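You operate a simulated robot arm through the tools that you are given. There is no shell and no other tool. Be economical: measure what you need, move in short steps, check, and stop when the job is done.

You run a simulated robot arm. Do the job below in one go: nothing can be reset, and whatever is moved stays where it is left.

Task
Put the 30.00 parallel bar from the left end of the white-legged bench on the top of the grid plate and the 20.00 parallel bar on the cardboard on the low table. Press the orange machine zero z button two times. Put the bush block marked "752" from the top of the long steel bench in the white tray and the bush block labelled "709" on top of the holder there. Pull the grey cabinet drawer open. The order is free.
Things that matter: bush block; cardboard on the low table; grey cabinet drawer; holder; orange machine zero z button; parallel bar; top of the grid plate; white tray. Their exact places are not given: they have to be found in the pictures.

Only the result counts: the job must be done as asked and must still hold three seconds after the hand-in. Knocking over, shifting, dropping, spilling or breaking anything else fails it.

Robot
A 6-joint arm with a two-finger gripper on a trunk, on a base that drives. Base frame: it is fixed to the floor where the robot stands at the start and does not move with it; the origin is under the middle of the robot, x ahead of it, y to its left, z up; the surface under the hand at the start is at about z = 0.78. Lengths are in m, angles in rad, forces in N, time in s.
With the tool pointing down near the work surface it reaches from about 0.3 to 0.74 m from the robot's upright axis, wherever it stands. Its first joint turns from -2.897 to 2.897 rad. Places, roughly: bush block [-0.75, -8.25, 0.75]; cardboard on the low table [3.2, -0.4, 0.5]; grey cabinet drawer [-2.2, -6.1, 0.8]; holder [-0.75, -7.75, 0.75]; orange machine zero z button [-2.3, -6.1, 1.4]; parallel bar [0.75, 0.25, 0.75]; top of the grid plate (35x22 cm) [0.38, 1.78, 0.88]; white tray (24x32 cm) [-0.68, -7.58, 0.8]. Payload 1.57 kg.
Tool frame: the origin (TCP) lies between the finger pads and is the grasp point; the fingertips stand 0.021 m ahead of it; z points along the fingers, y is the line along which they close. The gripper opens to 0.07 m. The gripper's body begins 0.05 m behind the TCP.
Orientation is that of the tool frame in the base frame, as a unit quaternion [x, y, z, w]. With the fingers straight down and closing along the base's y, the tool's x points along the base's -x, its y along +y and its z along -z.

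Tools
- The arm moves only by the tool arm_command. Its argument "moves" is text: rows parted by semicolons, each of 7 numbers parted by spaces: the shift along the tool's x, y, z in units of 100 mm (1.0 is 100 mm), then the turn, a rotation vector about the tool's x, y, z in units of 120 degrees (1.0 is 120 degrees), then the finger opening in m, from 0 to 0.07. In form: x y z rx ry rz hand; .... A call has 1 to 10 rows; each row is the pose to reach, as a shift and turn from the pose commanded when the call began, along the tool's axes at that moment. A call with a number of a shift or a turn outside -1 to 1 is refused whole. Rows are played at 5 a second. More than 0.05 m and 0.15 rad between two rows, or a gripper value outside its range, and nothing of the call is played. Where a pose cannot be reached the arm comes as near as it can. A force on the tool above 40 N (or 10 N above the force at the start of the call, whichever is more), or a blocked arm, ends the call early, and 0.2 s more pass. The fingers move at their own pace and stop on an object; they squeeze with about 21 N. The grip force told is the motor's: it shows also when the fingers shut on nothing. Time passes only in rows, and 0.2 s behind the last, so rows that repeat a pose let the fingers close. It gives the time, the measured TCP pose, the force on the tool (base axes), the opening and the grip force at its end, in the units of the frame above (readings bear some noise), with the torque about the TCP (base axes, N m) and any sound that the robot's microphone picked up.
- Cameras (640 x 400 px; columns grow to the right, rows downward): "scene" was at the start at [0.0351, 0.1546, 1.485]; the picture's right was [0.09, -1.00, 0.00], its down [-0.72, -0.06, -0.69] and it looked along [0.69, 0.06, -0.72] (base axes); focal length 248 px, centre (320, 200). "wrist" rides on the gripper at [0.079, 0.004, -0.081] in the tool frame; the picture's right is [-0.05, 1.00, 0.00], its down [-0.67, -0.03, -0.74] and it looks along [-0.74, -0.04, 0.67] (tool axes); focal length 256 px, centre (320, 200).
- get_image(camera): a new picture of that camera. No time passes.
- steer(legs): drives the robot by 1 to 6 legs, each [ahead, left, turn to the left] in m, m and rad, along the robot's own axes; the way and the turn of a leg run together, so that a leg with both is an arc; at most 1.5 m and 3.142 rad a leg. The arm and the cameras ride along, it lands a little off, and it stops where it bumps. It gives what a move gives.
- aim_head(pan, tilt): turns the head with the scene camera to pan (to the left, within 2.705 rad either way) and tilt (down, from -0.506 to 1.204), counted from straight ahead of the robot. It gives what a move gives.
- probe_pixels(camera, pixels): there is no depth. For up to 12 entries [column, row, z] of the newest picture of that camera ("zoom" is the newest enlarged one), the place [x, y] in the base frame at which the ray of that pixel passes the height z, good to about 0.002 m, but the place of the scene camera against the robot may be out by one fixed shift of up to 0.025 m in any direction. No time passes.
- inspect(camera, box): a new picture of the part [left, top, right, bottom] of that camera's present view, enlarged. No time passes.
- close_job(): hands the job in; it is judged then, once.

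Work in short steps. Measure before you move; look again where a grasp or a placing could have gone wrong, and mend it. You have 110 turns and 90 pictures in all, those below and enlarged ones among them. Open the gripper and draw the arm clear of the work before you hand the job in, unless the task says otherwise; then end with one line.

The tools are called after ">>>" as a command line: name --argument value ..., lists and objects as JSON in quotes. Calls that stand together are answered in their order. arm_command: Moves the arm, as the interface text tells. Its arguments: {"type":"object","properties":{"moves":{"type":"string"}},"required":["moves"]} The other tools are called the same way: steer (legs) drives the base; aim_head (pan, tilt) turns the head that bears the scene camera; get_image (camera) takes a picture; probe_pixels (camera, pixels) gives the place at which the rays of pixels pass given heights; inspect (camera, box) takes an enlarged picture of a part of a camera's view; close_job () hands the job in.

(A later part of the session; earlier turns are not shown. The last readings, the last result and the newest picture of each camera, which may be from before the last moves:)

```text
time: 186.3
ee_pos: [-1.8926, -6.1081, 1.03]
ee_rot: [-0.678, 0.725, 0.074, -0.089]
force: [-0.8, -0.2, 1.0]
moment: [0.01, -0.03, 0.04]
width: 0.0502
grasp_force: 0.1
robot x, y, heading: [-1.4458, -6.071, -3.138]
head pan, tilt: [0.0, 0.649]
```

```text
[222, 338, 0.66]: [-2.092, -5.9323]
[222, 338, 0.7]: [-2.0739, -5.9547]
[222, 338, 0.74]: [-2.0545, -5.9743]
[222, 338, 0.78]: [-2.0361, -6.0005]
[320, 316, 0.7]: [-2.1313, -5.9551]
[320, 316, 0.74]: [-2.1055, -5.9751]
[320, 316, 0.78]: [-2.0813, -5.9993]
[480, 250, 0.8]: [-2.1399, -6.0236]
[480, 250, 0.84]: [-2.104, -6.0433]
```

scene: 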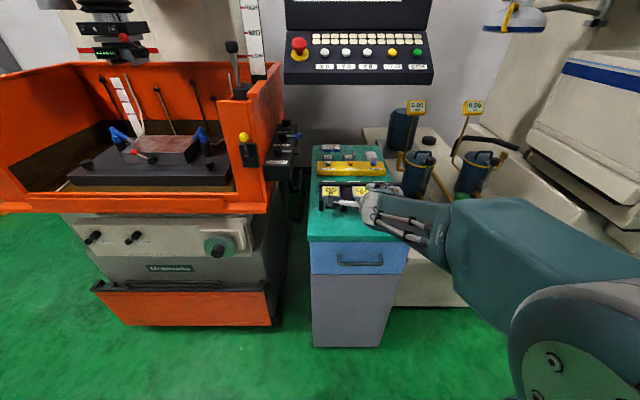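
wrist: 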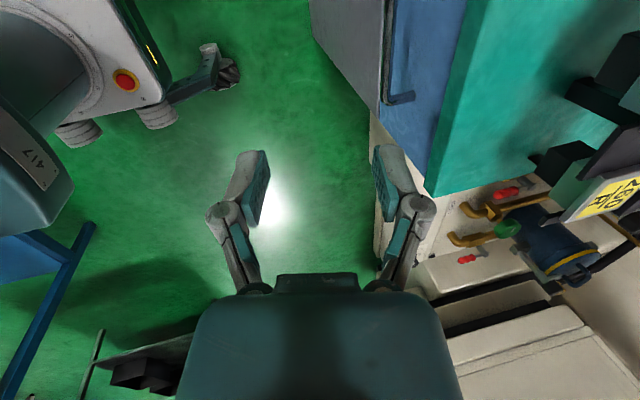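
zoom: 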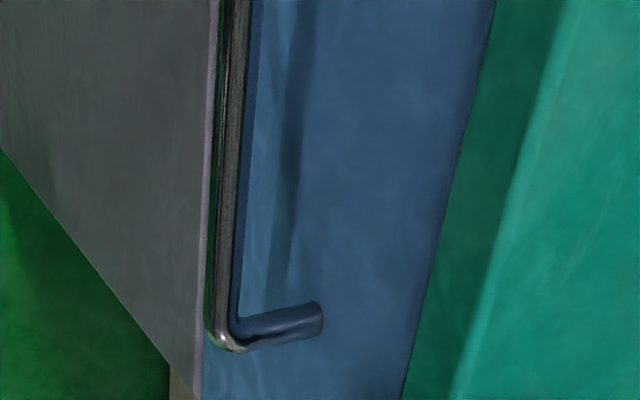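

Two wrist views agree: bar at x≈−2.032, z≈0.78, y −6.00…−6.17, 50 mm off the front. I tilt to 40° and go to a pre-grasp.

>>> arm_command --moves "-0.06 0.06 0.25 -0.055 0 0 0.05; -0.12 0.13 0.5 -0.11 0 0 0.05; -0.2 0.2 0.75 -0.165 0 0 0.05; -0.24 0.27 1.0 -0.22 0 0 0.05; -0.24 0.27 1.0 -0.22 0 0 0.05"

>>> get_image --camera "wrist"

```text
time: 187.5
ee_pos: [-1.9474, -6.0825, 0.9566]
ee_rot: [-0.64, 0.692, 0.233, -0.239]
force: [0.0, 0.1, 0.2]
moment: [-0.01, 0.01, 0.02]
width: 0.05
grasp_force: 0.1
out of reach, approached as far as the arm can: row 4, 5
robot x, y, heading: [-1.4497, -6.0702, -3.141]
head pan, tilt: [0.0, 0.649]
```

```text
28 pictures are left
```

wrist: 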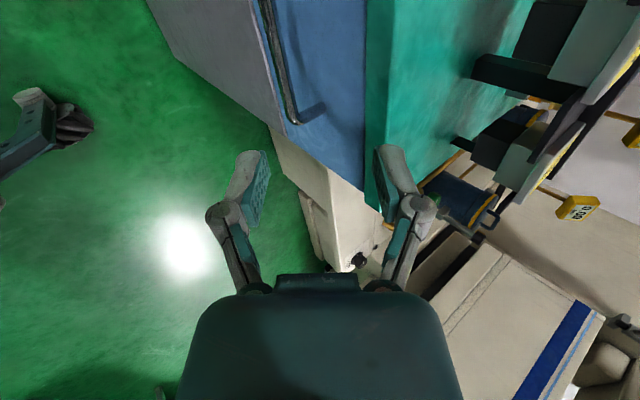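

Steep tilt is limited low down; a ~19° tilt has enough clearance as well. I rotate back 20° and go to pre-grasp 10 cm from the bar.

>>> arm_command --moves "0.02 0 0 0.06 0 0 0.045; 0.04 -0.05 0.3 0.12 0 0 0.045; 0.07 -0.11 0.6 0.167 0 0 0.045; 0.07 -0.11 0.96 0.167 0 0 0.045; 0.07 -0.11 0.96 0.167 0 0 0.045"

>>> get_image --camera "wrist"

```text
time: 188.7
ee_pos: [-2.0002, -6.0887, 0.8764]
ee_rot: [-0.672, 0.721, 0.113, -0.126]
force: [-0.1, -1.0, -0.3]
moment: [0.0, 0.0, -0.03]
width: 0.0449
grasp_force: 0.1
out of reach, approached as far as the arm can: row 1
robot x, y, heading: [-1.4489, -6.0669, -3.14]
head pan, tilt: [0.0, 0.649]
```

```text
27 pictures are left
```

wrist: 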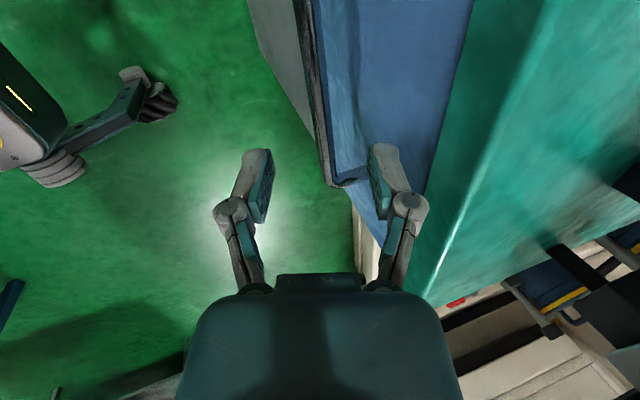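

The bar runs (298,0)→(325,182), between the fingers. I probe to refine z and x.

>>> probe_pixels --camera "wrist" --pixels '[[327, 181, 0.74], [327, 181, 0.77], [327, 181, 0.8], [312, 80, 0.76], [312, 80, 0.78], [312, 80, 0.8], [352, 181, 0.78], [475, 100, 0.84]]'

```text
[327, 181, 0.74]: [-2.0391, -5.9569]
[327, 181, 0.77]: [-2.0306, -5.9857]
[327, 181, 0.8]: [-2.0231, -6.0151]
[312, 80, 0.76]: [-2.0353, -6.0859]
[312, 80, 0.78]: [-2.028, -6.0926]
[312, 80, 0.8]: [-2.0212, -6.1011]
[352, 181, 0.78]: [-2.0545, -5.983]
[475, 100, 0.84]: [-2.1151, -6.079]
```

Bar at ≈(−2.028, z 0.785). I advance ~96 mm along the tool so the fingers straddle it, and look.

>>> arm_command --moves "0 -0.03 0.3 0 0 0 0.045; 0 -0.03 0.6 0 0 0 0.045; 0 -0.03 0.8 0 0 0 0.045; 0 -0.03 0.95 0 0 0 0.045; 0 -0.03 0.95 0 0 0 0.045"

>>> get_image --camera "wrist"

```text
time: 189.9
ee_pos: [-2.0291, -6.0878, 0.7858]
ee_rot: [-0.672, 0.721, 0.114, -0.125]
force: [-0.4, 0.6, 1.1]
moment: [-0.02, 0.0, -0.01]
width: 0.0448
grasp_force: 0.1
robot x, y, heading: [-1.4455, -6.0682, -3.142]
head pan, tilt: [0.0, 0.649]
```

```text
26 pictures are left
```

wrist: 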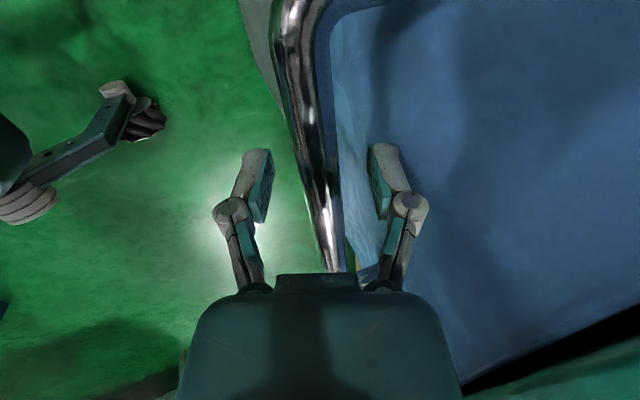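

The bar runs between the fingers. I close on it.

>>> arm_command --moves "0 0 0 0 0 0 0; 0 0 0 0 0 0 0; 0 0 0 0 0 0 0"

```text
time: 190.7
ee_pos: [-2.0279, -6.0879, 0.7845]
ee_rot: [-0.673, 0.721, 0.113, -0.124]
force: [-1.7, 1.6, -8.8]
moment: [0.26, 0.11, 0.45]
width: 0.0144
grasp_force: 31.9
robot x, y, heading: [-1.4459, -6.0698, -3.14]
head pan, tilt: [0.0, 0.649]
```

Gripped (14 mm bar). I pull by driving straight back.

>>> steer --legs '[[-0.1, 0, 0]]'

>>> steer --legs '[[-0.1, 0, 0]]'

>>> get_image --camera "scene"

```text
time: 191.8
ee_pos: [-1.9289, -6.0886, 0.7847]
ee_rot: [-0.672, 0.721, 0.113, -0.125]
force: [-1.5, -1.4, -18.3]
moment: [0.09, 0.12, 0.49]
width: 0.0145
grasp_force: 31.9
robot x, y, heading: [-1.3473, -6.0703, -3.139]
head pan, tilt: [0.0, 0.649]
```

```text
time: 193.0
ee_pos: [-1.8286, -6.0888, 0.7837]
ee_rot: [-0.672, 0.721, 0.113, -0.125]
force: [-1.4, -6.5, -24.6]
moment: [0.24, 0.12, 0.45]
width: 0.0145
grasp_force: 32.2
robot x, y, heading: [-1.2468, -6.0729, -3.142]
head pan, tilt: [0.0, 0.649]
```

```text
25 pictures are left
```

scene: 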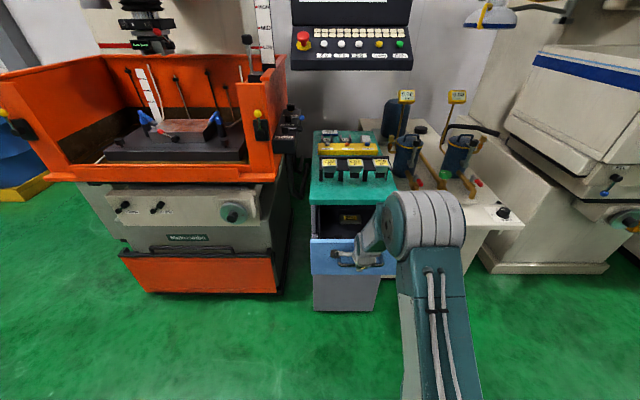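

The drawer is open ~0.2 m. I pull a little more, 6 cm, watching for a stop.

>>> steer --legs '[[-0.06, 0, 0]]'

```text
time: 193.9
ee_pos: [-1.7661, -6.0883, 0.7852]
ee_rot: [-0.673, 0.72, 0.112, -0.124]
force: [1.1, -7.0, -22.4]
moment: [0.24, 0.18, 0.48]
width: 0.0144
grasp_force: 31.5
robot x, y, heading: [-1.1884, -6.0698, -3.141]
head pan, tilt: [0.0, 0.649]
```

Open ~0.26 m. I release and withdraw upward along the tool axis.

>>> arm_command --moves "0 0 0 0 0 0 0.045; 0 0 0 0 0 0 0.045; 0 0 -0.3 0 0 0 0.045; 0 0 -0.6 0 0 0 0.045; 0 0 -1 0 0 0 0.045"

>>> arm_command --moves "0 0 -0.3 0.05 0 0 0.045; 0 0 -0.6 0.1 0 0 0.06; 0 0 -0.9 0.16 0 0 0.07; 0 0 -0.9 0.16 0 0 0.07"

>>> aim_head --pan 1.35 --tilt 0.5

>>> get_image --camera "scene"

```text
time: 195.1
ee_pos: [-1.7325, -6.0879, 0.879]
ee_rot: [-0.673, 0.72, 0.112, -0.124]
force: [1.0, 0.0, -0.2]
moment: [-0.02, 0.0, -0.01]
width: 0.0451
grasp_force: 0.1
robot x, y, heading: [-1.1866, -6.0691, -3.142]
head pan, tilt: [0.0, 0.649]
```

```text
time: 196.1
ee_pos: [-1.7008, -6.0859, 0.9632]
ee_rot: [-0.684, 0.729, -0.01, -0.012]
force: [0.0, 0.3, -0.5]
moment: [-0.03, 0.01, 0.01]
width: 0.0699
grasp_force: 0.1
robot x, y, heading: [-1.1885, -6.0692, -3.137]
head pan, tilt: [0.0, 0.649]
```

```text
time: 197.6
ee_pos: [-1.7016, -6.086, 0.9634]
ee_rot: [-0.685, 0.729, -0.009, -0.011]
force: [0.3, 0.2, 0.2]
moment: [0.02, 0.0, 0.0]
width: 0.0701
grasp_force: 0.1
robot x, y, heading: [-1.1866, -6.0689, -3.137]
head pan, tilt: [1.349, 0.499]
```

```text
24 pictures are left
```

scene: 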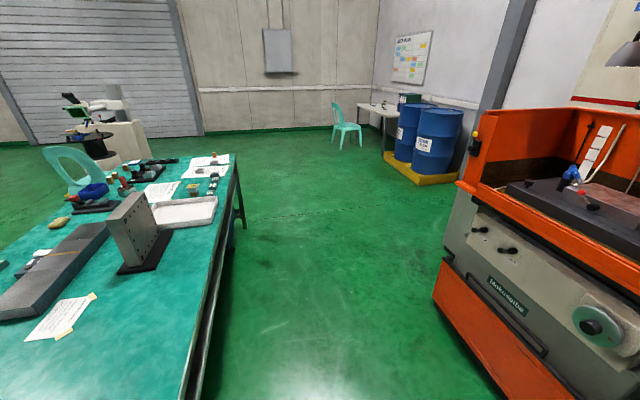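

The long steel bench with white tray is at left. I raise the arm, strafe south clear of the drawer, and turn to face the bench at y≈−7.9.

>>> arm_command --moves "0 0 -0.4 0 0 0 0.07; 0 0 -0.8 0 0 0 0.07; 0 0 -1 0 0 0 0.07"

>>> steer --legs '[[0.04, 0, 0], [0, 1.2, 0], [0.17, 0.7, 0], [0, 0, 1.571], [0, 0, 1.571]]'

>>> aim_head --pan 0.1 --tilt 0.75

>>> get_image --camera "scene"

```text
time: 198.4
ee_pos: [-1.6992, -6.0842, 1.0647]
ee_rot: [-0.685, 0.728, -0.009, -0.011]
force: [0.2, 0.5, -0.1]
moment: [0.01, 0.0, 0.0]
width: 0.0697
grasp_force: 0.1
robot x, y, heading: [-1.1886, -6.0699, -3.142]
head pan, tilt: [1.349, 0.499]
```

```text
time: 216.1
ee_pos: [-0.8735, -7.9333, 1.0644]
ee_rot: [0.728, 0.685, 0.012, -0.009]
force: [-0.1, -0.8, -0.3]
moment: [-0.02, -0.01, -0.03]
width: 0.07
grasp_force: 0.0
robot x, y, heading: [-1.3883, -7.9468, 0.004]
head pan, tilt: [1.349, 0.499]
```

```text
time: 217.5
ee_pos: [-0.874, -7.9319, 1.0641]
ee_rot: [0.728, 0.685, 0.011, -0.01]
force: [0.1, -0.8, 0.3]
moment: [-0.04, 0.02, -0.02]
width: 0.0699
grasp_force: 0.1
robot x, y, heading: [-1.3875, -7.9494, 0.005]
head pan, tilt: [0.099, 0.75]
```

```text
23 pictures are left
```

scene: 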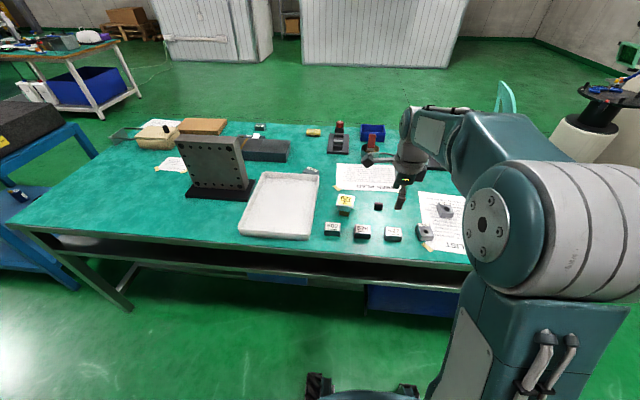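

Blocks stand in a row at (332–425,230), tray at (282,205). I enlarge to read them.

>>> inspect --camera "scene" --box '[310, 160, 470, 260]'

>>> probe_pixels --camera "scene" --pixels '[[239, 235, 0.78], [306, 239, 0.78], [258, 172, 0.8], [318, 175, 0.8], [345, 210, 0.78], [332, 233, 0.78], [362, 236, 0.78], [394, 238, 0.78], [424, 238, 0.78], [378, 208, 0.78], [150, 245, 0.78]]'

```text
4.00 times, centred on (390, 210) of scene
```

zoom: 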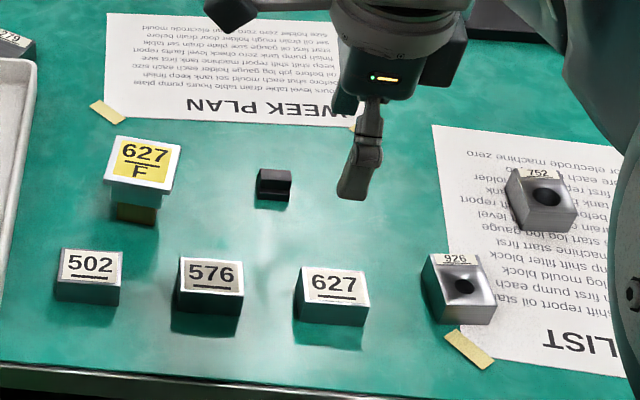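

```text
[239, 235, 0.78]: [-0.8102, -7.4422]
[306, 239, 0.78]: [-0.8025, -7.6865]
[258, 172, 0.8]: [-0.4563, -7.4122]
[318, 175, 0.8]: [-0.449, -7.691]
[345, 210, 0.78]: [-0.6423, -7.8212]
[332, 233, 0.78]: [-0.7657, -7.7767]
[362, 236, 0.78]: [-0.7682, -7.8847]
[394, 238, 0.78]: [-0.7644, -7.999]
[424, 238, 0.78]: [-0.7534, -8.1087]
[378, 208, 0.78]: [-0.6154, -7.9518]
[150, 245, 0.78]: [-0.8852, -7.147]
```

752 and 926 are seen; 709 is probably hidden behind the arm. I drive closer and to the right and look with the wrist camera.

>>> steer --legs '[[0.12, -0.12, 0]]'

>>> get_image --camera "wrist"

```text
time: 219.0
ee_pos: [-0.7518, -8.0506, 1.0652]
ee_rot: [0.727, 0.686, 0.011, -0.009]
force: [-0.5, 0.9, 0.4]
moment: [-0.01, -0.01, -0.02]
width: 0.07
grasp_force: 0.1
robot x, y, heading: [-1.2597, -8.0677, 0.003]
head pan, tilt: [0.099, 0.75]
```

```text
21 pictures are left
```

wrist: 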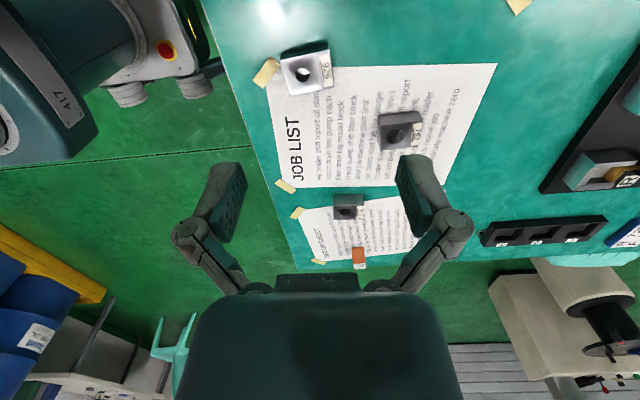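

>>> inspect --camera "wrist" --box '[270, 30, 440, 270]'

>>> probe_pixels --camera "wrist" --pixels '[[545, 232, 0.78], [346, 212, 0.78], [400, 140, 0.78], [303, 84, 0.78], [346, 200, 0.8], [395, 117, 0.8], [303, 68, 0.8]]'

```text
1.67 times, centred on (355, 150) of wrist
```

zoom: 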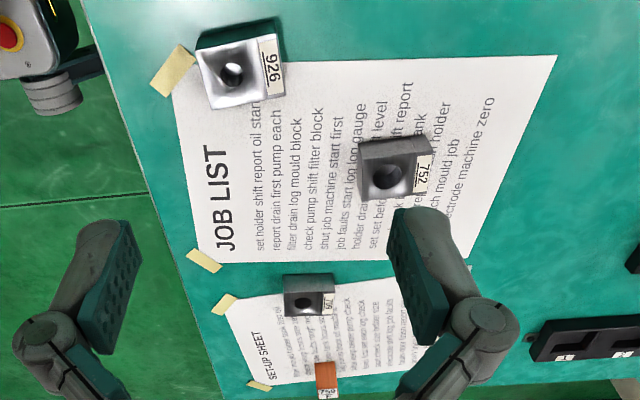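

```text
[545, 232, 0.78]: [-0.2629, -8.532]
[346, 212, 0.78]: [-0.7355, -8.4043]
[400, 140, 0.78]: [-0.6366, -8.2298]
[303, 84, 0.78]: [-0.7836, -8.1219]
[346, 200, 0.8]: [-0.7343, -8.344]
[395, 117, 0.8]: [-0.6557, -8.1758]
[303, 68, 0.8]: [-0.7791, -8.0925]
```

A third bush block stands at ≈(−0.735,−8.37), probably 709. I move over the 752 block (≈(−0.64,−8.20)), levelling the tool.

>>> arm_command --moves "-0.3 0.25 0.2 0 -0.0134 0 0.07; -0.55 0.5 0.4 0 -0.0134 0 0.07; -0.8 0.7 0.6 0 -0.0134 0 0.07"

>>> arm_command --moves "-0.3 0.25 0.25 0 0 0 0.07; -0.55 0.5 0.5 0 0 0 0.07; -0.68 0.51 0.75 0 0 0 0.07; -0.68 0.51 0.75 0 0 0 0.07"

>>> inspect --camera "wrist" --box '[190, 0, 450, 200]'

```text
time: 219.8
ee_pos: [-0.687, -8.1354, 1.0011]
ee_rot: [0.728, 0.686, 0.001, 0.001]
force: [-0.5, 0.1, -0.6]
moment: [-0.01, 0.0, -0.01]
width: 0.0701
grasp_force: 0.0
robot x, y, heading: [-1.2621, -8.0739, 0.008]
head pan, tilt: [0.099, 0.75]
```

```text
time: 220.8
ee_pos: [-0.6403, -8.2059, 0.9275]
ee_rot: [0.728, 0.686, 0.001, 0.0]
force: [0.0, -1.0, -1.0]
moment: [0.03, 0.02, 0.0]
width: 0.0702
grasp_force: 0.1
robot x, y, heading: [-1.2661, -8.069, 0.004]
head pan, tilt: [0.099, 0.75]
```

```text
2.00 times, centred on (320, 100) of wrist
```

zoom: 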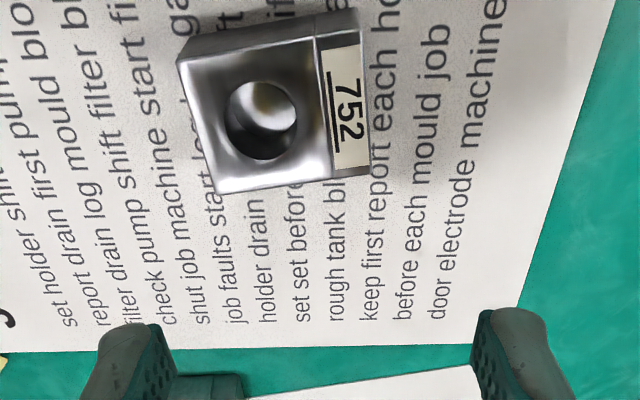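

>>> probe_pixels --camera "zoom" --pixels '[[180, 62, 0.81], [318, 47, 0.81], [362, 35, 0.81], [217, 195, 0.81], [334, 181, 0.81], [370, 170, 0.81], [192, 36, 0.78], [357, 9, 0.78], [180, 62, 0.8], [362, 35, 0.8], [217, 195, 0.8], [370, 170, 0.8]]'

```text
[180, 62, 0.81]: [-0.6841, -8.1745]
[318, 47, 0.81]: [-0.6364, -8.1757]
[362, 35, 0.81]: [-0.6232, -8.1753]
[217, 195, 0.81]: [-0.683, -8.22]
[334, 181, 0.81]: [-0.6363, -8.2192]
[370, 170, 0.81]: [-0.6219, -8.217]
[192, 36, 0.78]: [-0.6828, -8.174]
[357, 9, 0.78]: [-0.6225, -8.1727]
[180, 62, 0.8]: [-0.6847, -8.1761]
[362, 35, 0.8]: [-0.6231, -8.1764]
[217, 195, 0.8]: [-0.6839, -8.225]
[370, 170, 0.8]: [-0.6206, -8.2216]
```

Block 752 measured: 62×45 mm, top z≈0.81, centre (−0.653,−8.197), square to the axes. I turn the tool to close along y.

>>> arm_command --moves "0.08 -0.13 0 0 0 -0.071 0.07; 0.08 -0.13 0 0 0 -0.142 0.07; 0.08 -0.13 0 0 0 -0.213 0.07; 0.08 -0.13 0 0 0 -0.284 0.07; 0.08 -0.13 0 0 0 -0.355 0.07; 0.08 -0.13 0 0 0 -0.426 0.07; 0.08 -0.13 0 0 0 -0.497 0.07; 0.08 -0.13 0 0 0 -0.568 0.07; 0.08 -0.13 0 0 0 -0.639 0.07; 0.08 -0.13 0 0 0 -0.71 0.07"

>>> arm_command --moves "0 0 0 0 0 -0.034 0.07; 0 0 0 0 0 -0.068 0.07; 0 0 0 0 0 -0.068 0.07"

>>> get_image --camera "wrist"

```text
time: 223.0
ee_pos: [-0.6525, -8.1971, 0.9276]
ee_rot: [0.07, 0.998, 0.0, 0.002]
force: [0.0, -0.7, -1.1]
moment: [0.03, -0.01, 0.02]
width: 0.0698
grasp_force: 0.1
robot x, y, heading: [-1.2684, -8.0711, 0.004]
head pan, tilt: [0.099, 0.75]
```

```text
time: 223.8
ee_pos: [-0.6517, -8.197, 0.9279]
ee_rot: [0.0, 1.0, 0.001, 0.0]
force: [0.2, 0.7, 0.2]
moment: [-0.03, 0.01, 0.01]
width: 0.0699
grasp_force: 0.0
robot x, y, heading: [-1.264, -8.0684, 0.005]
head pan, tilt: [0.099, 0.75]
```

```text
18 pictures are left
```

wrist: 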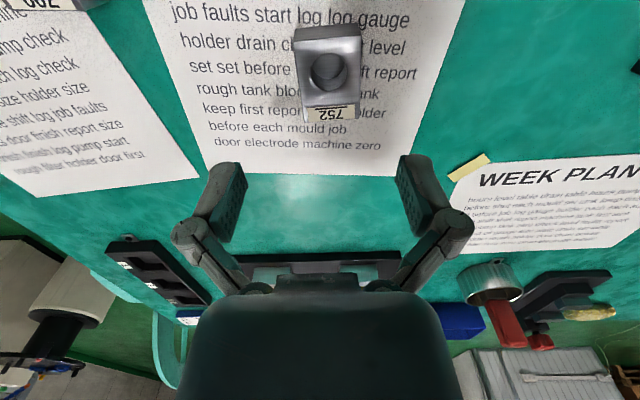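

Centred over 752 (and the other block's label reads 709 at top-left). I descend, close, and lift.

>>> arm_command --moves "0 0 0.4 0 0 0 0.07; 0 0 0.8 0 0 0 0.07; 0 0 1 0 0 0 0.07; 0 0 1 0 0 0 0.07"

>>> arm_command --moves "0 0 0.15 0 0 0 0.07; 0 0 0.235 0 0 0 0.07; 0 0 0.235 0 0 0 0.07; 0 0 0.235 0 0 0 0; 0 0 0.235 0 0 0 0; 0 0 0.235 0 0 0 0; 0 0 0 0 0 0 0; 0 0 -0.4 0 0 0 0; 0 0 -0.8 0 0 0 0"

>>> arm_command --moves "0.3 0 -0.3 0 0 0 0; 0.6 0 -0.6 0 0 0 0; 0.8 0 -1 0 0 0 0; 0.8 0 -1 0 0 0 0"

>>> get_image --camera "wrist"

```text
time: 224.8
ee_pos: [-0.6536, -8.1967, 0.8266]
ee_rot: [0.001, 1.0, 0.001, 0.001]
force: [0.3, 0.7, 0.2]
moment: [0.0, 0.03, 0.02]
width: 0.0698
grasp_force: 0.2
robot x, y, heading: [-1.2643, -8.0682, 0.004]
head pan, tilt: [0.099, 0.75]
```

```text
time: 225.6
ee_pos: [-0.6515, -8.1952, 0.8124]
ee_rot: [0.001, 1.0, 0.0, 0.006]
force: [-15.5, 15.1, 39.2]
moment: [1.88, 0.51, 0.52]
width: 0.0609
grasp_force: 32.4
robot x, y, heading: [-1.2657, -8.069, 0.008]
head pan, tilt: [0.099, 0.75]
stopped in row 4: the force on the tool passed its limit at 41 N (the readings are from after the stop); the commanded pose is now the measured one
```

```text
time: 226.6
ee_pos: [-0.7321, -8.1959, 0.9053]
ee_rot: [0.001, 1.0, 0.0, 0.003]
force: [0.1, 0.6, -4.3]
moment: [0.0, -0.01, -0.01]
width: 0.044
grasp_force: 21.0
robot x, y, heading: [-1.2675, -8.0682, 0.005]
head pan, tilt: [0.099, 0.75]
```

```text
17 pictures are left
```

wrist: 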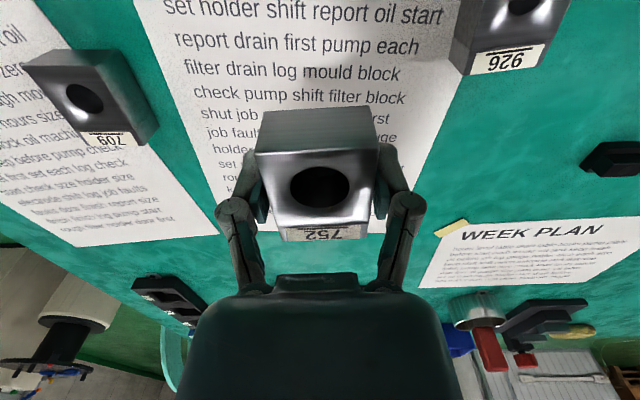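

752 is held (44 mm); tips touch bench at TCP≈0.812, so bench ≈0.79. I raise and strafe left to the tray.

>>> arm_command --moves "0 0 -0.4 0 0 0 0; 0 0 -0.8 0 0 0 0; 0 0 -1 0 0 0 0"

>>> steer --legs '[[0, 0.45, 0]]'

>>> get_image --camera "wrist"

```text
time: 227.4
ee_pos: [-0.7318, -8.1971, 1.0081]
ee_rot: [0.001, 1.0, 0.001, 0.003]
force: [0.5, -0.3, -5.5]
moment: [0.0, 0.04, -0.02]
width: 0.044
grasp_force: 21.2
robot x, y, heading: [-1.2631, -8.0643, 0.003]
head pan, tilt: [0.099, 0.75]
```

```text
time: 230.1
ee_pos: [-0.7342, -7.7529, 1.0064]
ee_rot: [0.002, 1.0, 0.002, 0.003]
force: [1.4, -1.0, -4.2]
moment: [0.05, 0.03, 0.0]
width: 0.0441
grasp_force: 20.9
robot x, y, heading: [-1.2649, -7.6236, 0.003]
head pan, tilt: [0.099, 0.75]
```

```text
16 pictures are left
```

wrist: 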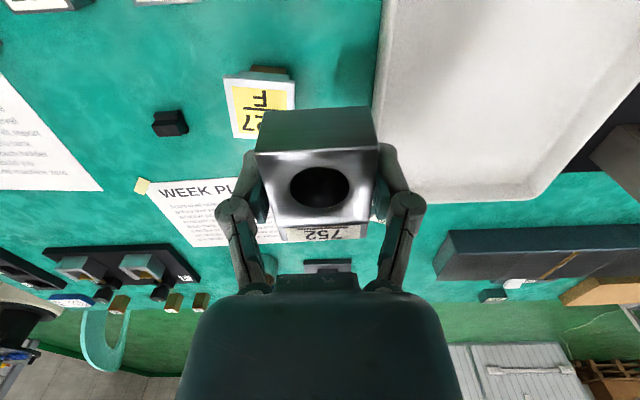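

>>> probe_pixels --camera "wrist" --pixels '[[374, 186, 0.8], [380, 10, 0.8], [535, 200, 0.8], [637, 85, 0.8], [400, 10, 0.8], [228, 138, 0.84], [295, 110, 0.84], [226, 80, 0.84], [295, 80, 0.84], [252, 67, 0.79]]'

>>> arm_command --moves "-0.3 0.3 0 0 0 0 0; -0.5 0.7 0 0 0 0 0; -0.7 1.0 0 0 0 0 0"

>>> arm_command --moves "0 0.4 0 0 0 0 0; 0 0.83 0 0 0 0 0; 0 0.83 0.4 0 0 0 0; 0 0.83 0.8 0 0 0 0; 0 0.83 1.0 0 0 0 0; 0 0.83 1.0 0 0 0 0"

>>> get_image --camera "wrist"

```text
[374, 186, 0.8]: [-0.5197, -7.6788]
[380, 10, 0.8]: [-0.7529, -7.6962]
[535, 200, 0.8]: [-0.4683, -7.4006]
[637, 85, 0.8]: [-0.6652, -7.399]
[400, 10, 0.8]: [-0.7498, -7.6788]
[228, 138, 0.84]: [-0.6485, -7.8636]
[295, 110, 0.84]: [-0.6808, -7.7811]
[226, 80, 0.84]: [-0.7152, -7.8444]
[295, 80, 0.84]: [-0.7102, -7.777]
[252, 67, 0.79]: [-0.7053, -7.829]
```

```text
time: 230.9
ee_pos: [-0.6655, -7.6494, 1.009]
ee_rot: [0.002, 1.0, -0.001, 0.004]
force: [0.3, -0.3, -4.4]
moment: [-0.01, 0.0, -0.04]
width: 0.0444
grasp_force: 20.6
robot x, y, heading: [-1.2695, -7.622, 0.004]
head pan, tilt: [0.099, 0.75]
```

```text
time: 232.3
ee_pos: [-0.6648, -7.5648, 0.9074]
ee_rot: [0.001, 1.0, 0.0, 0.003]
force: [-0.4, -0.4, -4.1]
moment: [-0.02, -0.01, -0.02]
width: 0.0443
grasp_force: 20.8
robot x, y, heading: [-1.2671, -7.6187, 0.002]
head pan, tilt: [0.099, 0.75]
```

```text
15 pictures are left
```

wrist: 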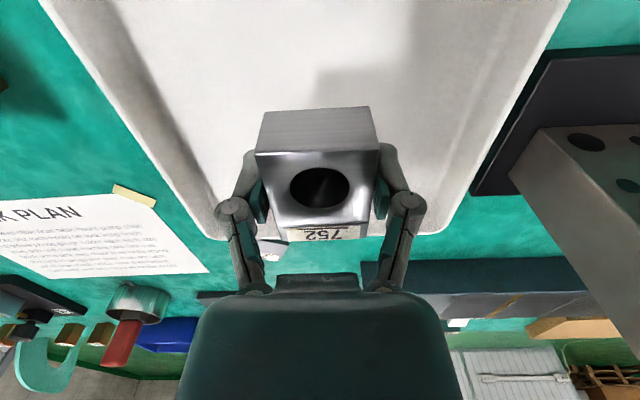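

752 is over the tray. I lower, slowly at the end.

>>> arm_command --moves "0 0 0.3 0 0 0 0; 0 0 0.6 0 0 0 0; 0 0 0.7 0 0 0 0; 0 0 0.75 0 0 0 0; 0 0 0.78 0 0 0 0; 0 0 0.8 0 0 0 0"

>>> arm_command --moves "0 0 0.02 0 0 0 0; 0 0 0.04 0 0 0 0"

>>> arm_command --moves "0 0 0.02 0 0 0 0; 0 0 0.04 0 0 0 0"

```text
time: 233.7
ee_pos: [-0.6638, -7.5661, 0.8273]
ee_rot: [0.001, 1.0, -0.001, 0.003]
force: [0.5, -0.4, -4.9]
moment: [0.02, 0.01, 0.02]
width: 0.0436
grasp_force: 20.5
robot x, y, heading: [-1.2675, -7.6217, 0.008]
head pan, tilt: [0.099, 0.75]
```

```text
time: 234.3
ee_pos: [-0.663, -7.5658, 0.8242]
ee_rot: [0.002, 1.0, -0.001, 0.004]
force: [-2.0, -1.0, 3.6]
moment: [0.15, -0.18, 0.06]
width: 0.044
grasp_force: 20.9
robot x, y, heading: [-1.265, -7.6186, -0.0]
head pan, tilt: [0.099, 0.75]
```

```text
time: 234.9
ee_pos: [-0.6635, -7.5662, 0.8229]
ee_rot: [0.001, 1.0, -0.001, 0.008]
force: [-6.8, 0.6, 39.2]
moment: [0.15, 0.72, 0.08]
width: 0.0438
grasp_force: 20.8
robot x, y, heading: [-1.2681, -7.6195, 0.007]
head pan, tilt: [0.099, 0.75]
```

Contact. I ease off, open and rise; then strafe right to the 709 block.

>>> arm_command --moves "0 0 -0.03 0 0 0 0.068; 0 0 -0.03 0 0 0 0.068; 0 0 -0.03 0 0 0 0.068; 0 0 -0.4 0 0 0 0.07; 0 0 -0.8 0 0 0 0.07; 0 0 -1 0 0 0 0.07"

>>> arm_command --moves "0.3 -0.2 -0.3 0 0 0 0.07; 0.5 -0.4 -0.7 0 0 0 0.07; 0.6 -0.5 -1 0 0 0 0.07"

>>> get_image --camera "wrist"

>>> steer --legs '[[0, -0.7, 0]]'

>>> get_image --camera "wrist"

```text
time: 236.3
ee_pos: [-0.6649, -7.5666, 0.9198]
ee_rot: [0.002, 1.0, -0.001, 0.003]
force: [0.2, 0.5, 0.0]
moment: [0.0, -0.01, 0.02]
width: 0.0701
grasp_force: 0.3
robot x, y, heading: [-1.2695, -7.6207, 0.006]
head pan, tilt: [0.099, 0.75]
```

```text
time: 237.1
ee_pos: [-0.7251, -7.6159, 1.0196]
ee_rot: [0.002, 1.0, 0.0, 0.003]
force: [0.8, 0.4, -0.8]
moment: [0.01, 0.01, 0.01]
width: 0.0699
grasp_force: 0.1
robot x, y, heading: [-1.2676, -7.6192, 0.004]
head pan, tilt: [0.099, 0.75]
```

```text
14 pictures are left
```

wrist: 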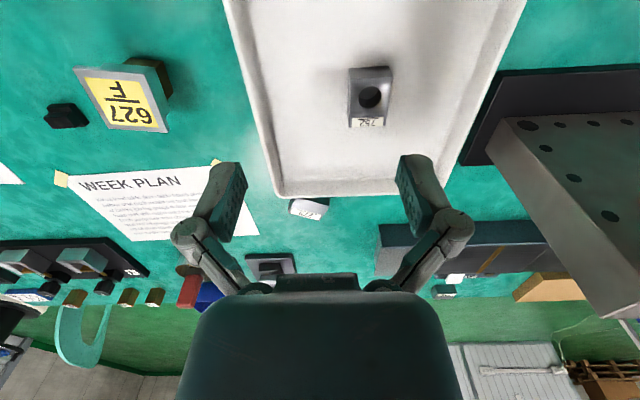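

```text
time: 240.9
ee_pos: [-0.7213, -8.3132, 1.0188]
ee_rot: [0.001, 1.0, -0.001, 0.004]
force: [0.1, -0.2, 0.1]
moment: [0.0, 0.0, 0.02]
width: 0.0701
grasp_force: 0.1
robot x, y, heading: [-1.2618, -8.3178, 0.005]
head pan, tilt: [0.099, 0.75]
```

```text
13 pictures are left
```

wrist: 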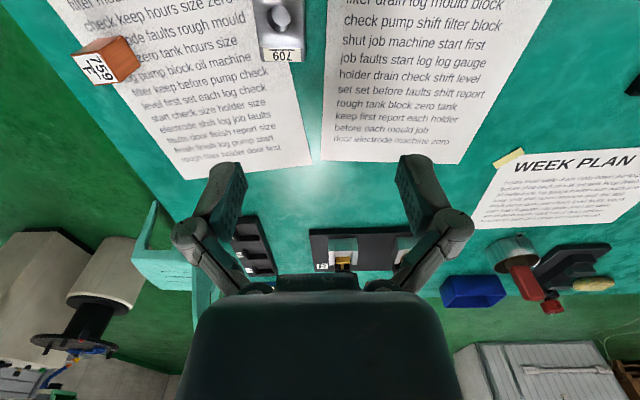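

752 is in the tray. The 709 block is at (280,30); I shift the hand back over it to measure.

>>> arm_command --moves "0.2 -0.2 0 0 0 0 0.07; 0.3 -0.5 0.1 0 0 0 0.07; 0.3 -0.5 0.1 0 0 0 0.07"

>>> inspect --camera "wrist" --box '[220, 0, 420, 150]'

```text
time: 241.8
ee_pos: [-0.7525, -8.3647, 1.0101]
ee_rot: [0.002, 1.0, -0.001, 0.005]
force: [0.6, -0.5, 1.0]
moment: [0.03, -0.04, -0.02]
width: 0.0703
grasp_force: 0.0
robot x, y, heading: [-1.2637, -8.3182, 0.012]
head pan, tilt: [0.099, 0.75]
```

```text
2.67 times, centred on (320, 75) of wrist
```

zoom: 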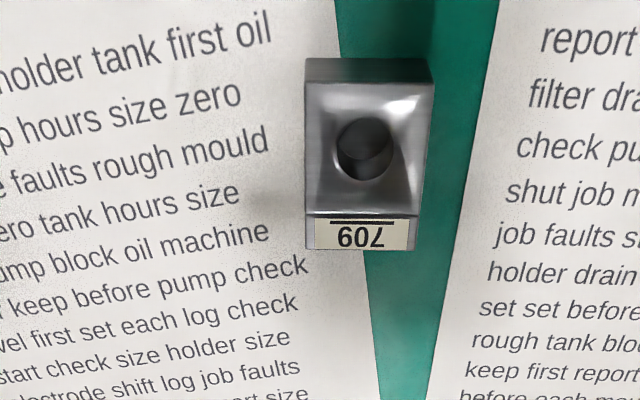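

>>> probe_pixels --camera "zoom" --pixels '[[306, 82, 0.82], [434, 83, 0.82], [306, 247, 0.82], [414, 250, 0.82], [306, 215, 0.82], [420, 218, 0.82], [306, 60, 0.79], [426, 60, 0.79]]'

```text
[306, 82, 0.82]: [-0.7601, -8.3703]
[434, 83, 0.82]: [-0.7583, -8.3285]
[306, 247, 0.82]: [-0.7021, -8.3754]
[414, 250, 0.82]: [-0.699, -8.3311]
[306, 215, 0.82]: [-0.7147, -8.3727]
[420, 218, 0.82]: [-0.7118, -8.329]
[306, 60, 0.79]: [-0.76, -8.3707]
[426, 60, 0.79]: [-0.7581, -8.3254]
```

709 block centre ≈ (−0.730,−8.351), bottom 0.79, top 0.82. I align, descend to TCP 0.818, and grip.

>>> arm_command --moves "-0.225 0.137 0.3 0 0 0.022 0.07; -0.225 0.137 0.6 0 0 0.022 0.07; -0.225 0.137 1 0 0 0.022 0.07; -0.225 0.137 1 0 0 0.022 0.07"

>>> arm_command --moves "0 0 0.4 0 0 0 0.07; 0 0 0.7 0 0 0 0.07; 0 0 0.92 0 0 0 0.07; 0 0 0.92 0 0 0 0.07; 0 0 0.92 0 0 0 0; 0 0 0.92 0 0 0 0; 0 0 0.92 0 0 0 0"

>>> arm_command --moves "0 0 -0.2 0 0 0 0; 0 0 -0.6 0 0 0 0; 0 0 -1 0 0 0 0; 0 0 -1 0 0 0 0"

>>> arm_command --moves "0 0 -0.4 0 0 0 0; 0 0 -0.8 0 0 0 0; 0 0 -0.8 0 0 0 0"

>>> steer --legs '[[0, 0.6, 0]]'

>>> get_image --camera "wrist"

```text
time: 242.8
ee_pos: [-0.7279, -8.3529, 0.9112]
ee_rot: [0.024, 1.0, -0.001, 0.005]
force: [0.3, 0.1, -0.2]
moment: [0.0, -0.01, -0.01]
width: 0.0697
grasp_force: 0.1
robot x, y, heading: [-1.2634, -8.3202, 0.011]
head pan, tilt: [0.099, 0.75]
```

```text
time: 244.3
ee_pos: [-0.7274, -8.3518, 0.8191]
ee_rot: [0.024, 1.0, 0.0, 0.006]
force: [1.0, 3.0, 9.9]
moment: [0.17, 0.15, -0.19]
width: 0.0441
grasp_force: 21.4
robot x, y, heading: [-1.2635, -8.3214, 0.005]
head pan, tilt: [0.099, 0.75]
```

```text
time: 245.3
ee_pos: [-0.7261, -8.3535, 0.918]
ee_rot: [0.024, 1.0, 0.0, 0.003]
force: [-0.5, -0.4, -5.1]
moment: [0.0, -0.02, -0.01]
width: 0.0436
grasp_force: 21.1
robot x, y, heading: [-1.2599, -8.3161, 0.01]
head pan, tilt: [0.099, 0.75]
```

```text
time: 246.2
ee_pos: [-0.7289, -8.3521, 0.9985]
ee_rot: [0.023, 1.0, 0.0, 0.003]
force: [0.2, -0.2, -5.2]
moment: [0.0, -0.03, 0.01]
width: 0.0442
grasp_force: 21.1
robot x, y, heading: [-1.261, -8.3212, 0.007]
head pan, tilt: [0.099, 0.75]
```

```text
time: 249.5
ee_pos: [-0.7327, -7.7567, 0.9985]
ee_rot: [0.022, 1.0, 0.001, 0.004]
force: [-0.4, -0.3, -5.4]
moment: [0.02, 0.0, -0.01]
width: 0.0437
grasp_force: 21.4
robot x, y, heading: [-1.2705, -7.724, 0.006]
head pan, tilt: [0.099, 0.75]
```

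```text
11 pictures are left
```

wrist: 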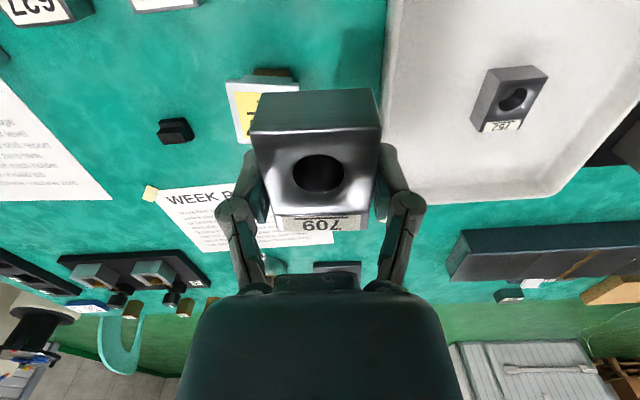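

709 held. I shift the hand left to see the 627 F holder unobstructed and measure its top.

>>> arm_command --moves "0 0.4 0 0 0 0 0; 0 0.8 0 0 0 0 0; 0 1.0 -0.2 0 0 0 0; 0 1.0 -0.2 0 0 0 0"

>>> inspect --camera "wrist" --box '[70, 20, 270, 170]'

>>> inspect --camera "scene" --box '[280, 150, 440, 250]'

```text
time: 250.5
ee_pos: [-0.7299, -7.6532, 1.0187]
ee_rot: [0.022, 1.0, -0.002, 0.005]
force: [0.4, 0.7, -5.1]
moment: [-0.02, -0.02, -0.03]
width: 0.0438
grasp_force: 20.5
robot x, y, heading: [-1.2671, -7.7238, 0.003]
head pan, tilt: [0.099, 0.75]
```

```text
2.67 times, centred on (170, 95) of wrist
```

zoom: 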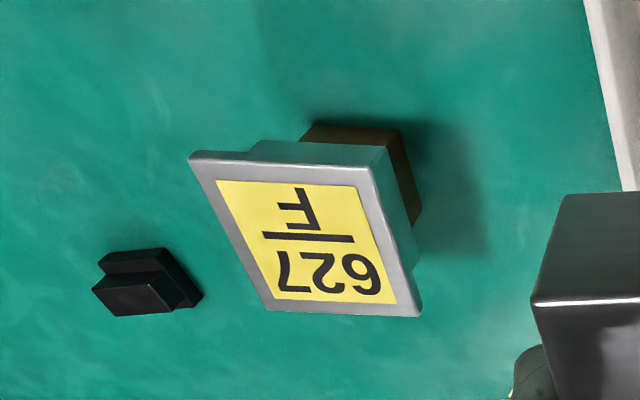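

```text
4.00 times, centred on (360, 200) of scene
```

zoom: 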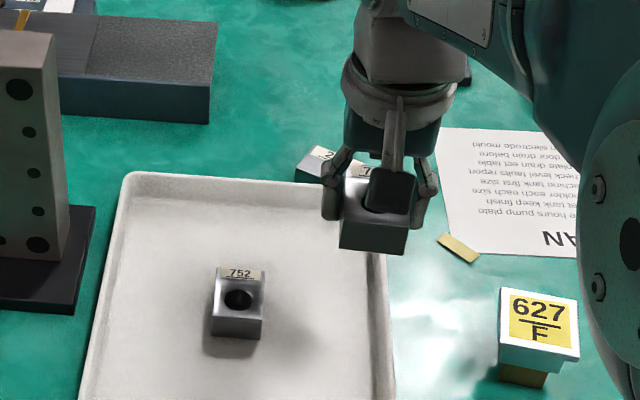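

>>> probe_pixels --camera "wrist" --pixels '[[121.3, 78.1, 0.84], [121.3, 78.1, 0.87], [189.5, 83.75, 0.84], [189.5, 83.75, 0.87], [207.5, 137, 0.84], [207.5, 137, 0.87], [148.3, 135.5, 0.84], [148.3, 135.5, 0.87], [168, 67, 0.79], [203, 69, 0.79], [208, 102, 0.79]]'

```text
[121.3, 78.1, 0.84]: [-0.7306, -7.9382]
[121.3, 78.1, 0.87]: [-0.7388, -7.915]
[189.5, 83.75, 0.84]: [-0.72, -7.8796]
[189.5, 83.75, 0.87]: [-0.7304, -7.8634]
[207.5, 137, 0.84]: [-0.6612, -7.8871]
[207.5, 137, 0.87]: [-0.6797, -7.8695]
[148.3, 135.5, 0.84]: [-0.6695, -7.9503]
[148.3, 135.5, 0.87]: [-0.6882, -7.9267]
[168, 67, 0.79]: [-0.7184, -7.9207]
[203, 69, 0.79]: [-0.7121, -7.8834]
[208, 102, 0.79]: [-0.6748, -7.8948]
```

The wrist probe used the older full picture, so I take a fresh one at this pose.

>>> get_image --camera "wrist"

>>> probe_pixels --camera "wrist" --pixels '[[121.3, 78.1, 0.84], [121.3, 78.1, 0.86], [189.5, 83.75, 0.84], [189.5, 83.75, 0.86], [207.5, 137, 0.84], [207.5, 137, 0.86], [148.3, 135.5, 0.84], [148.3, 135.5, 0.86], [168, 67, 0.79], [203, 69, 0.79], [208, 102, 0.79]]'

>>> probe_pixels --camera "zoom" --pixels '[[503, 288, 0.84], [576, 298, 0.84], [500, 345, 0.84], [578, 355, 0.84], [503, 288, 0.86], [576, 298, 0.86], [500, 345, 0.86], [578, 355, 0.86]]'

```text
8 pictures are left
```

wrist: 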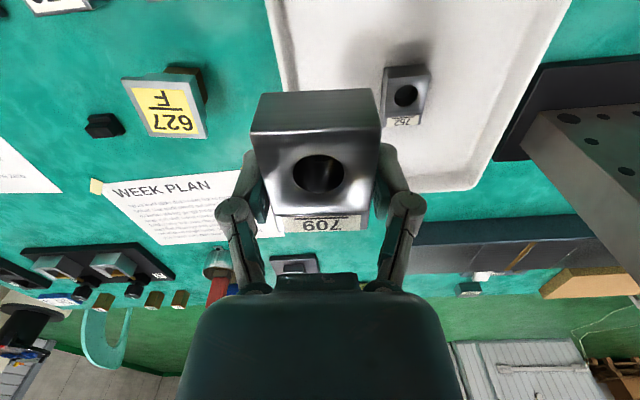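

```text
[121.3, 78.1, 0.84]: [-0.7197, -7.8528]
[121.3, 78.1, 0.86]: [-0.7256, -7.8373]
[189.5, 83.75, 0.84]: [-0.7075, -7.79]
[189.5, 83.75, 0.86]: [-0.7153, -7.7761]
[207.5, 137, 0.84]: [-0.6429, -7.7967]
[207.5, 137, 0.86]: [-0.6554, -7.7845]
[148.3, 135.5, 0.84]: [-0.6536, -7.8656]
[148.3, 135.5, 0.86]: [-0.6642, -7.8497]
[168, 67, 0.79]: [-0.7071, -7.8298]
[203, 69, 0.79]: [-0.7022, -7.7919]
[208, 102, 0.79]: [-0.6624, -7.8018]
```

```text
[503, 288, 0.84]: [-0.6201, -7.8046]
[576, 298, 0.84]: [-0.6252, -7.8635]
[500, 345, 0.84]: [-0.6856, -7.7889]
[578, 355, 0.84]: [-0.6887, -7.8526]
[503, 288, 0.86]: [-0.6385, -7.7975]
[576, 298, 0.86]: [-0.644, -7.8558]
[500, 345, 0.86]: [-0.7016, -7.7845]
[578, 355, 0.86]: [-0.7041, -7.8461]
```

Holder top ≈ z 0.855–0.86, centre (−0.687,−7.813), base centred there too. I move the 709 block over it, matching the skew.

>>> arm_command --moves "-0.2 -0.4 0 0 0 0.02 0; -0.4 -0.8 0 0 0 0.057 0; -0.53 -1.0 0 0 0 0.057 0; -0.53 -1.0 0 0 0 0.057 0"

>>> arm_command --moves "0.095 -0.3 0 0 0 0 0; 0.095 -0.575 0 0 0 0 0; 0.095 -0.575 0.4 0 0 0 0; 0.095 -0.575 0.8 0 0 0 0; 0.095 -0.575 0.95 0 0 0 0; 0.095 -0.575 0.95 0 0 0 0"

>>> get_image --camera "wrist"

>>> inspect --camera "scene" --box '[280, 140, 440, 250]'

```text
time: 251.5
ee_pos: [-0.6825, -7.7541, 1.018]
ee_rot: [0.082, 0.997, -0.001, 0.004]
force: [0.3, 0.5, -5.6]
moment: [-0.02, -0.03, 0.01]
width: 0.0436
grasp_force: 21.5
robot x, y, heading: [-1.268, -7.7205, 0.009]
head pan, tilt: [0.099, 0.75]
```

```text
time: 252.9
ee_pos: [-0.6982, -7.8099, 0.924]
ee_rot: [0.082, 0.997, -0.001, 0.005]
force: [0.4, -0.1, -5.4]
moment: [-0.04, 0.02, 0.04]
width: 0.0438
grasp_force: 21.0
robot x, y, heading: [-1.2705, -7.7232, 0.009]
head pan, tilt: [0.099, 0.75]
```

```text
7 pictures are left
```

wrist: 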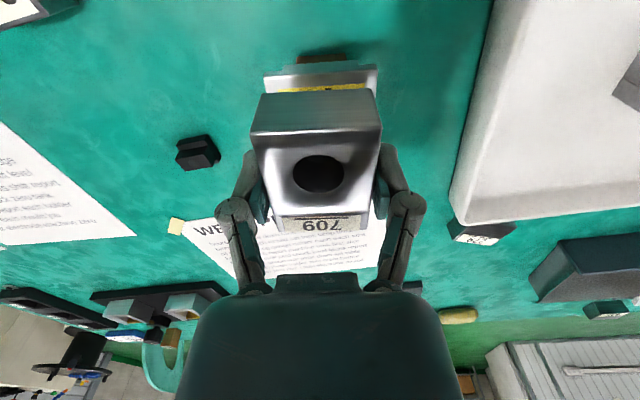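

```text
3.64 times, centred on (360, 195) of scene
```

zoom: 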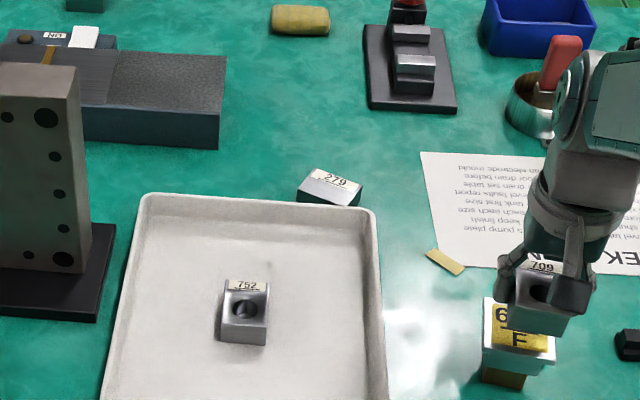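

Hand is at x −0.698; the plate's near edge shows at (264,77)–(377,67). I probe it to confirm.

>>> probe_pixels --camera "wrist" --pixels '[[264, 77, 0.85], [264, 77, 0.86], [377, 67, 0.85], [377, 67, 0.86]]'

```text
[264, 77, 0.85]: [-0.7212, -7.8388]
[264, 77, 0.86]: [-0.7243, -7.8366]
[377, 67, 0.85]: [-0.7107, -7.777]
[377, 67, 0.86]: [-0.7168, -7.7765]
```

Confirmed: plate centre (−0.690,−7.812), top ≈0.86. I shift 11 mm and lower; contact expected near TCP 0.889.

>>> arm_command --moves "-0.11 0 0 0 0 0 0; -0.11 0 0.15 0 0 0 0; -0.11 0 0.25 0 0 0 0; -0.11 0 0.28 0 0 0 0; -0.11 0 0.3 0 0 0 0"

>>> arm_command --moves "0 0 0.015 0 0 0 0; 0 0 0.03 0 0 0 0"

>>> arm_command --moves "0 0 0.015 0 0 0 0; 0 0 0.03 0 0 0 0"

```text
time: 254.1
ee_pos: [-0.6875, -7.8117, 0.8939]
ee_rot: [0.082, 0.997, 0.0, 0.005]
force: [-0.6, 0.7, -6.0]
moment: [-0.02, 0.0, 0.01]
width: 0.0439
grasp_force: 21.1
robot x, y, heading: [-1.267, -7.7198, 0.011]
head pan, tilt: [0.099, 0.75]
```

```text
time: 254.7
ee_pos: [-0.6872, -7.8137, 0.8908]
ee_rot: [0.082, 0.997, 0.0, 0.004]
force: [-0.5, 0.9, -5.4]
moment: [0.02, 0.02, 0.01]
width: 0.0439
grasp_force: 21.2
robot x, y, heading: [-1.2676, -7.721, 0.01]
head pan, tilt: [0.099, 0.75]
```

```text
time: 255.3
ee_pos: [-0.6878, -7.8119, 0.8873]
ee_rot: [0.082, 0.997, 0.0, 0.005]
force: [0.6, 0.0, -5.7]
moment: [0.0, -0.03, -0.03]
width: 0.0439
grasp_force: 21.2
robot x, y, heading: [-1.267, -7.7218, 0.015]
head pan, tilt: [0.099, 0.75]
```

No contact yet; I continue in 1.5 mm steps.

>>> arm_command --moves "0 0 0.015 0 0 0 0; 0 0 0.03 0 0 0 0"

>>> arm_command --moves "0 0 0.015 0 0 0 0; 0 0 0.03 0 0 0 0"

```text
time: 255.9
ee_pos: [-0.6872, -7.8132, 0.8848]
ee_rot: [0.082, 0.997, 0.0, 0.004]
force: [0.1, -0.5, -4.8]
moment: [-0.01, -0.02, -0.02]
width: 0.044
grasp_force: 20.8
robot x, y, heading: [-1.2664, -7.7228, 0.005]
head pan, tilt: [0.099, 0.75]
```

```text
time: 256.5
ee_pos: [-0.6882, -7.813, 0.883]
ee_rot: [0.082, 0.997, 0.0, 0.004]
force: [-3.7, -0.2, 5.2]
moment: [-0.18, 0.22, -0.05]
width: 0.0438
grasp_force: 21.1
robot x, y, heading: [-1.2662, -7.7221, 0.007]
head pan, tilt: [0.099, 0.75]
```

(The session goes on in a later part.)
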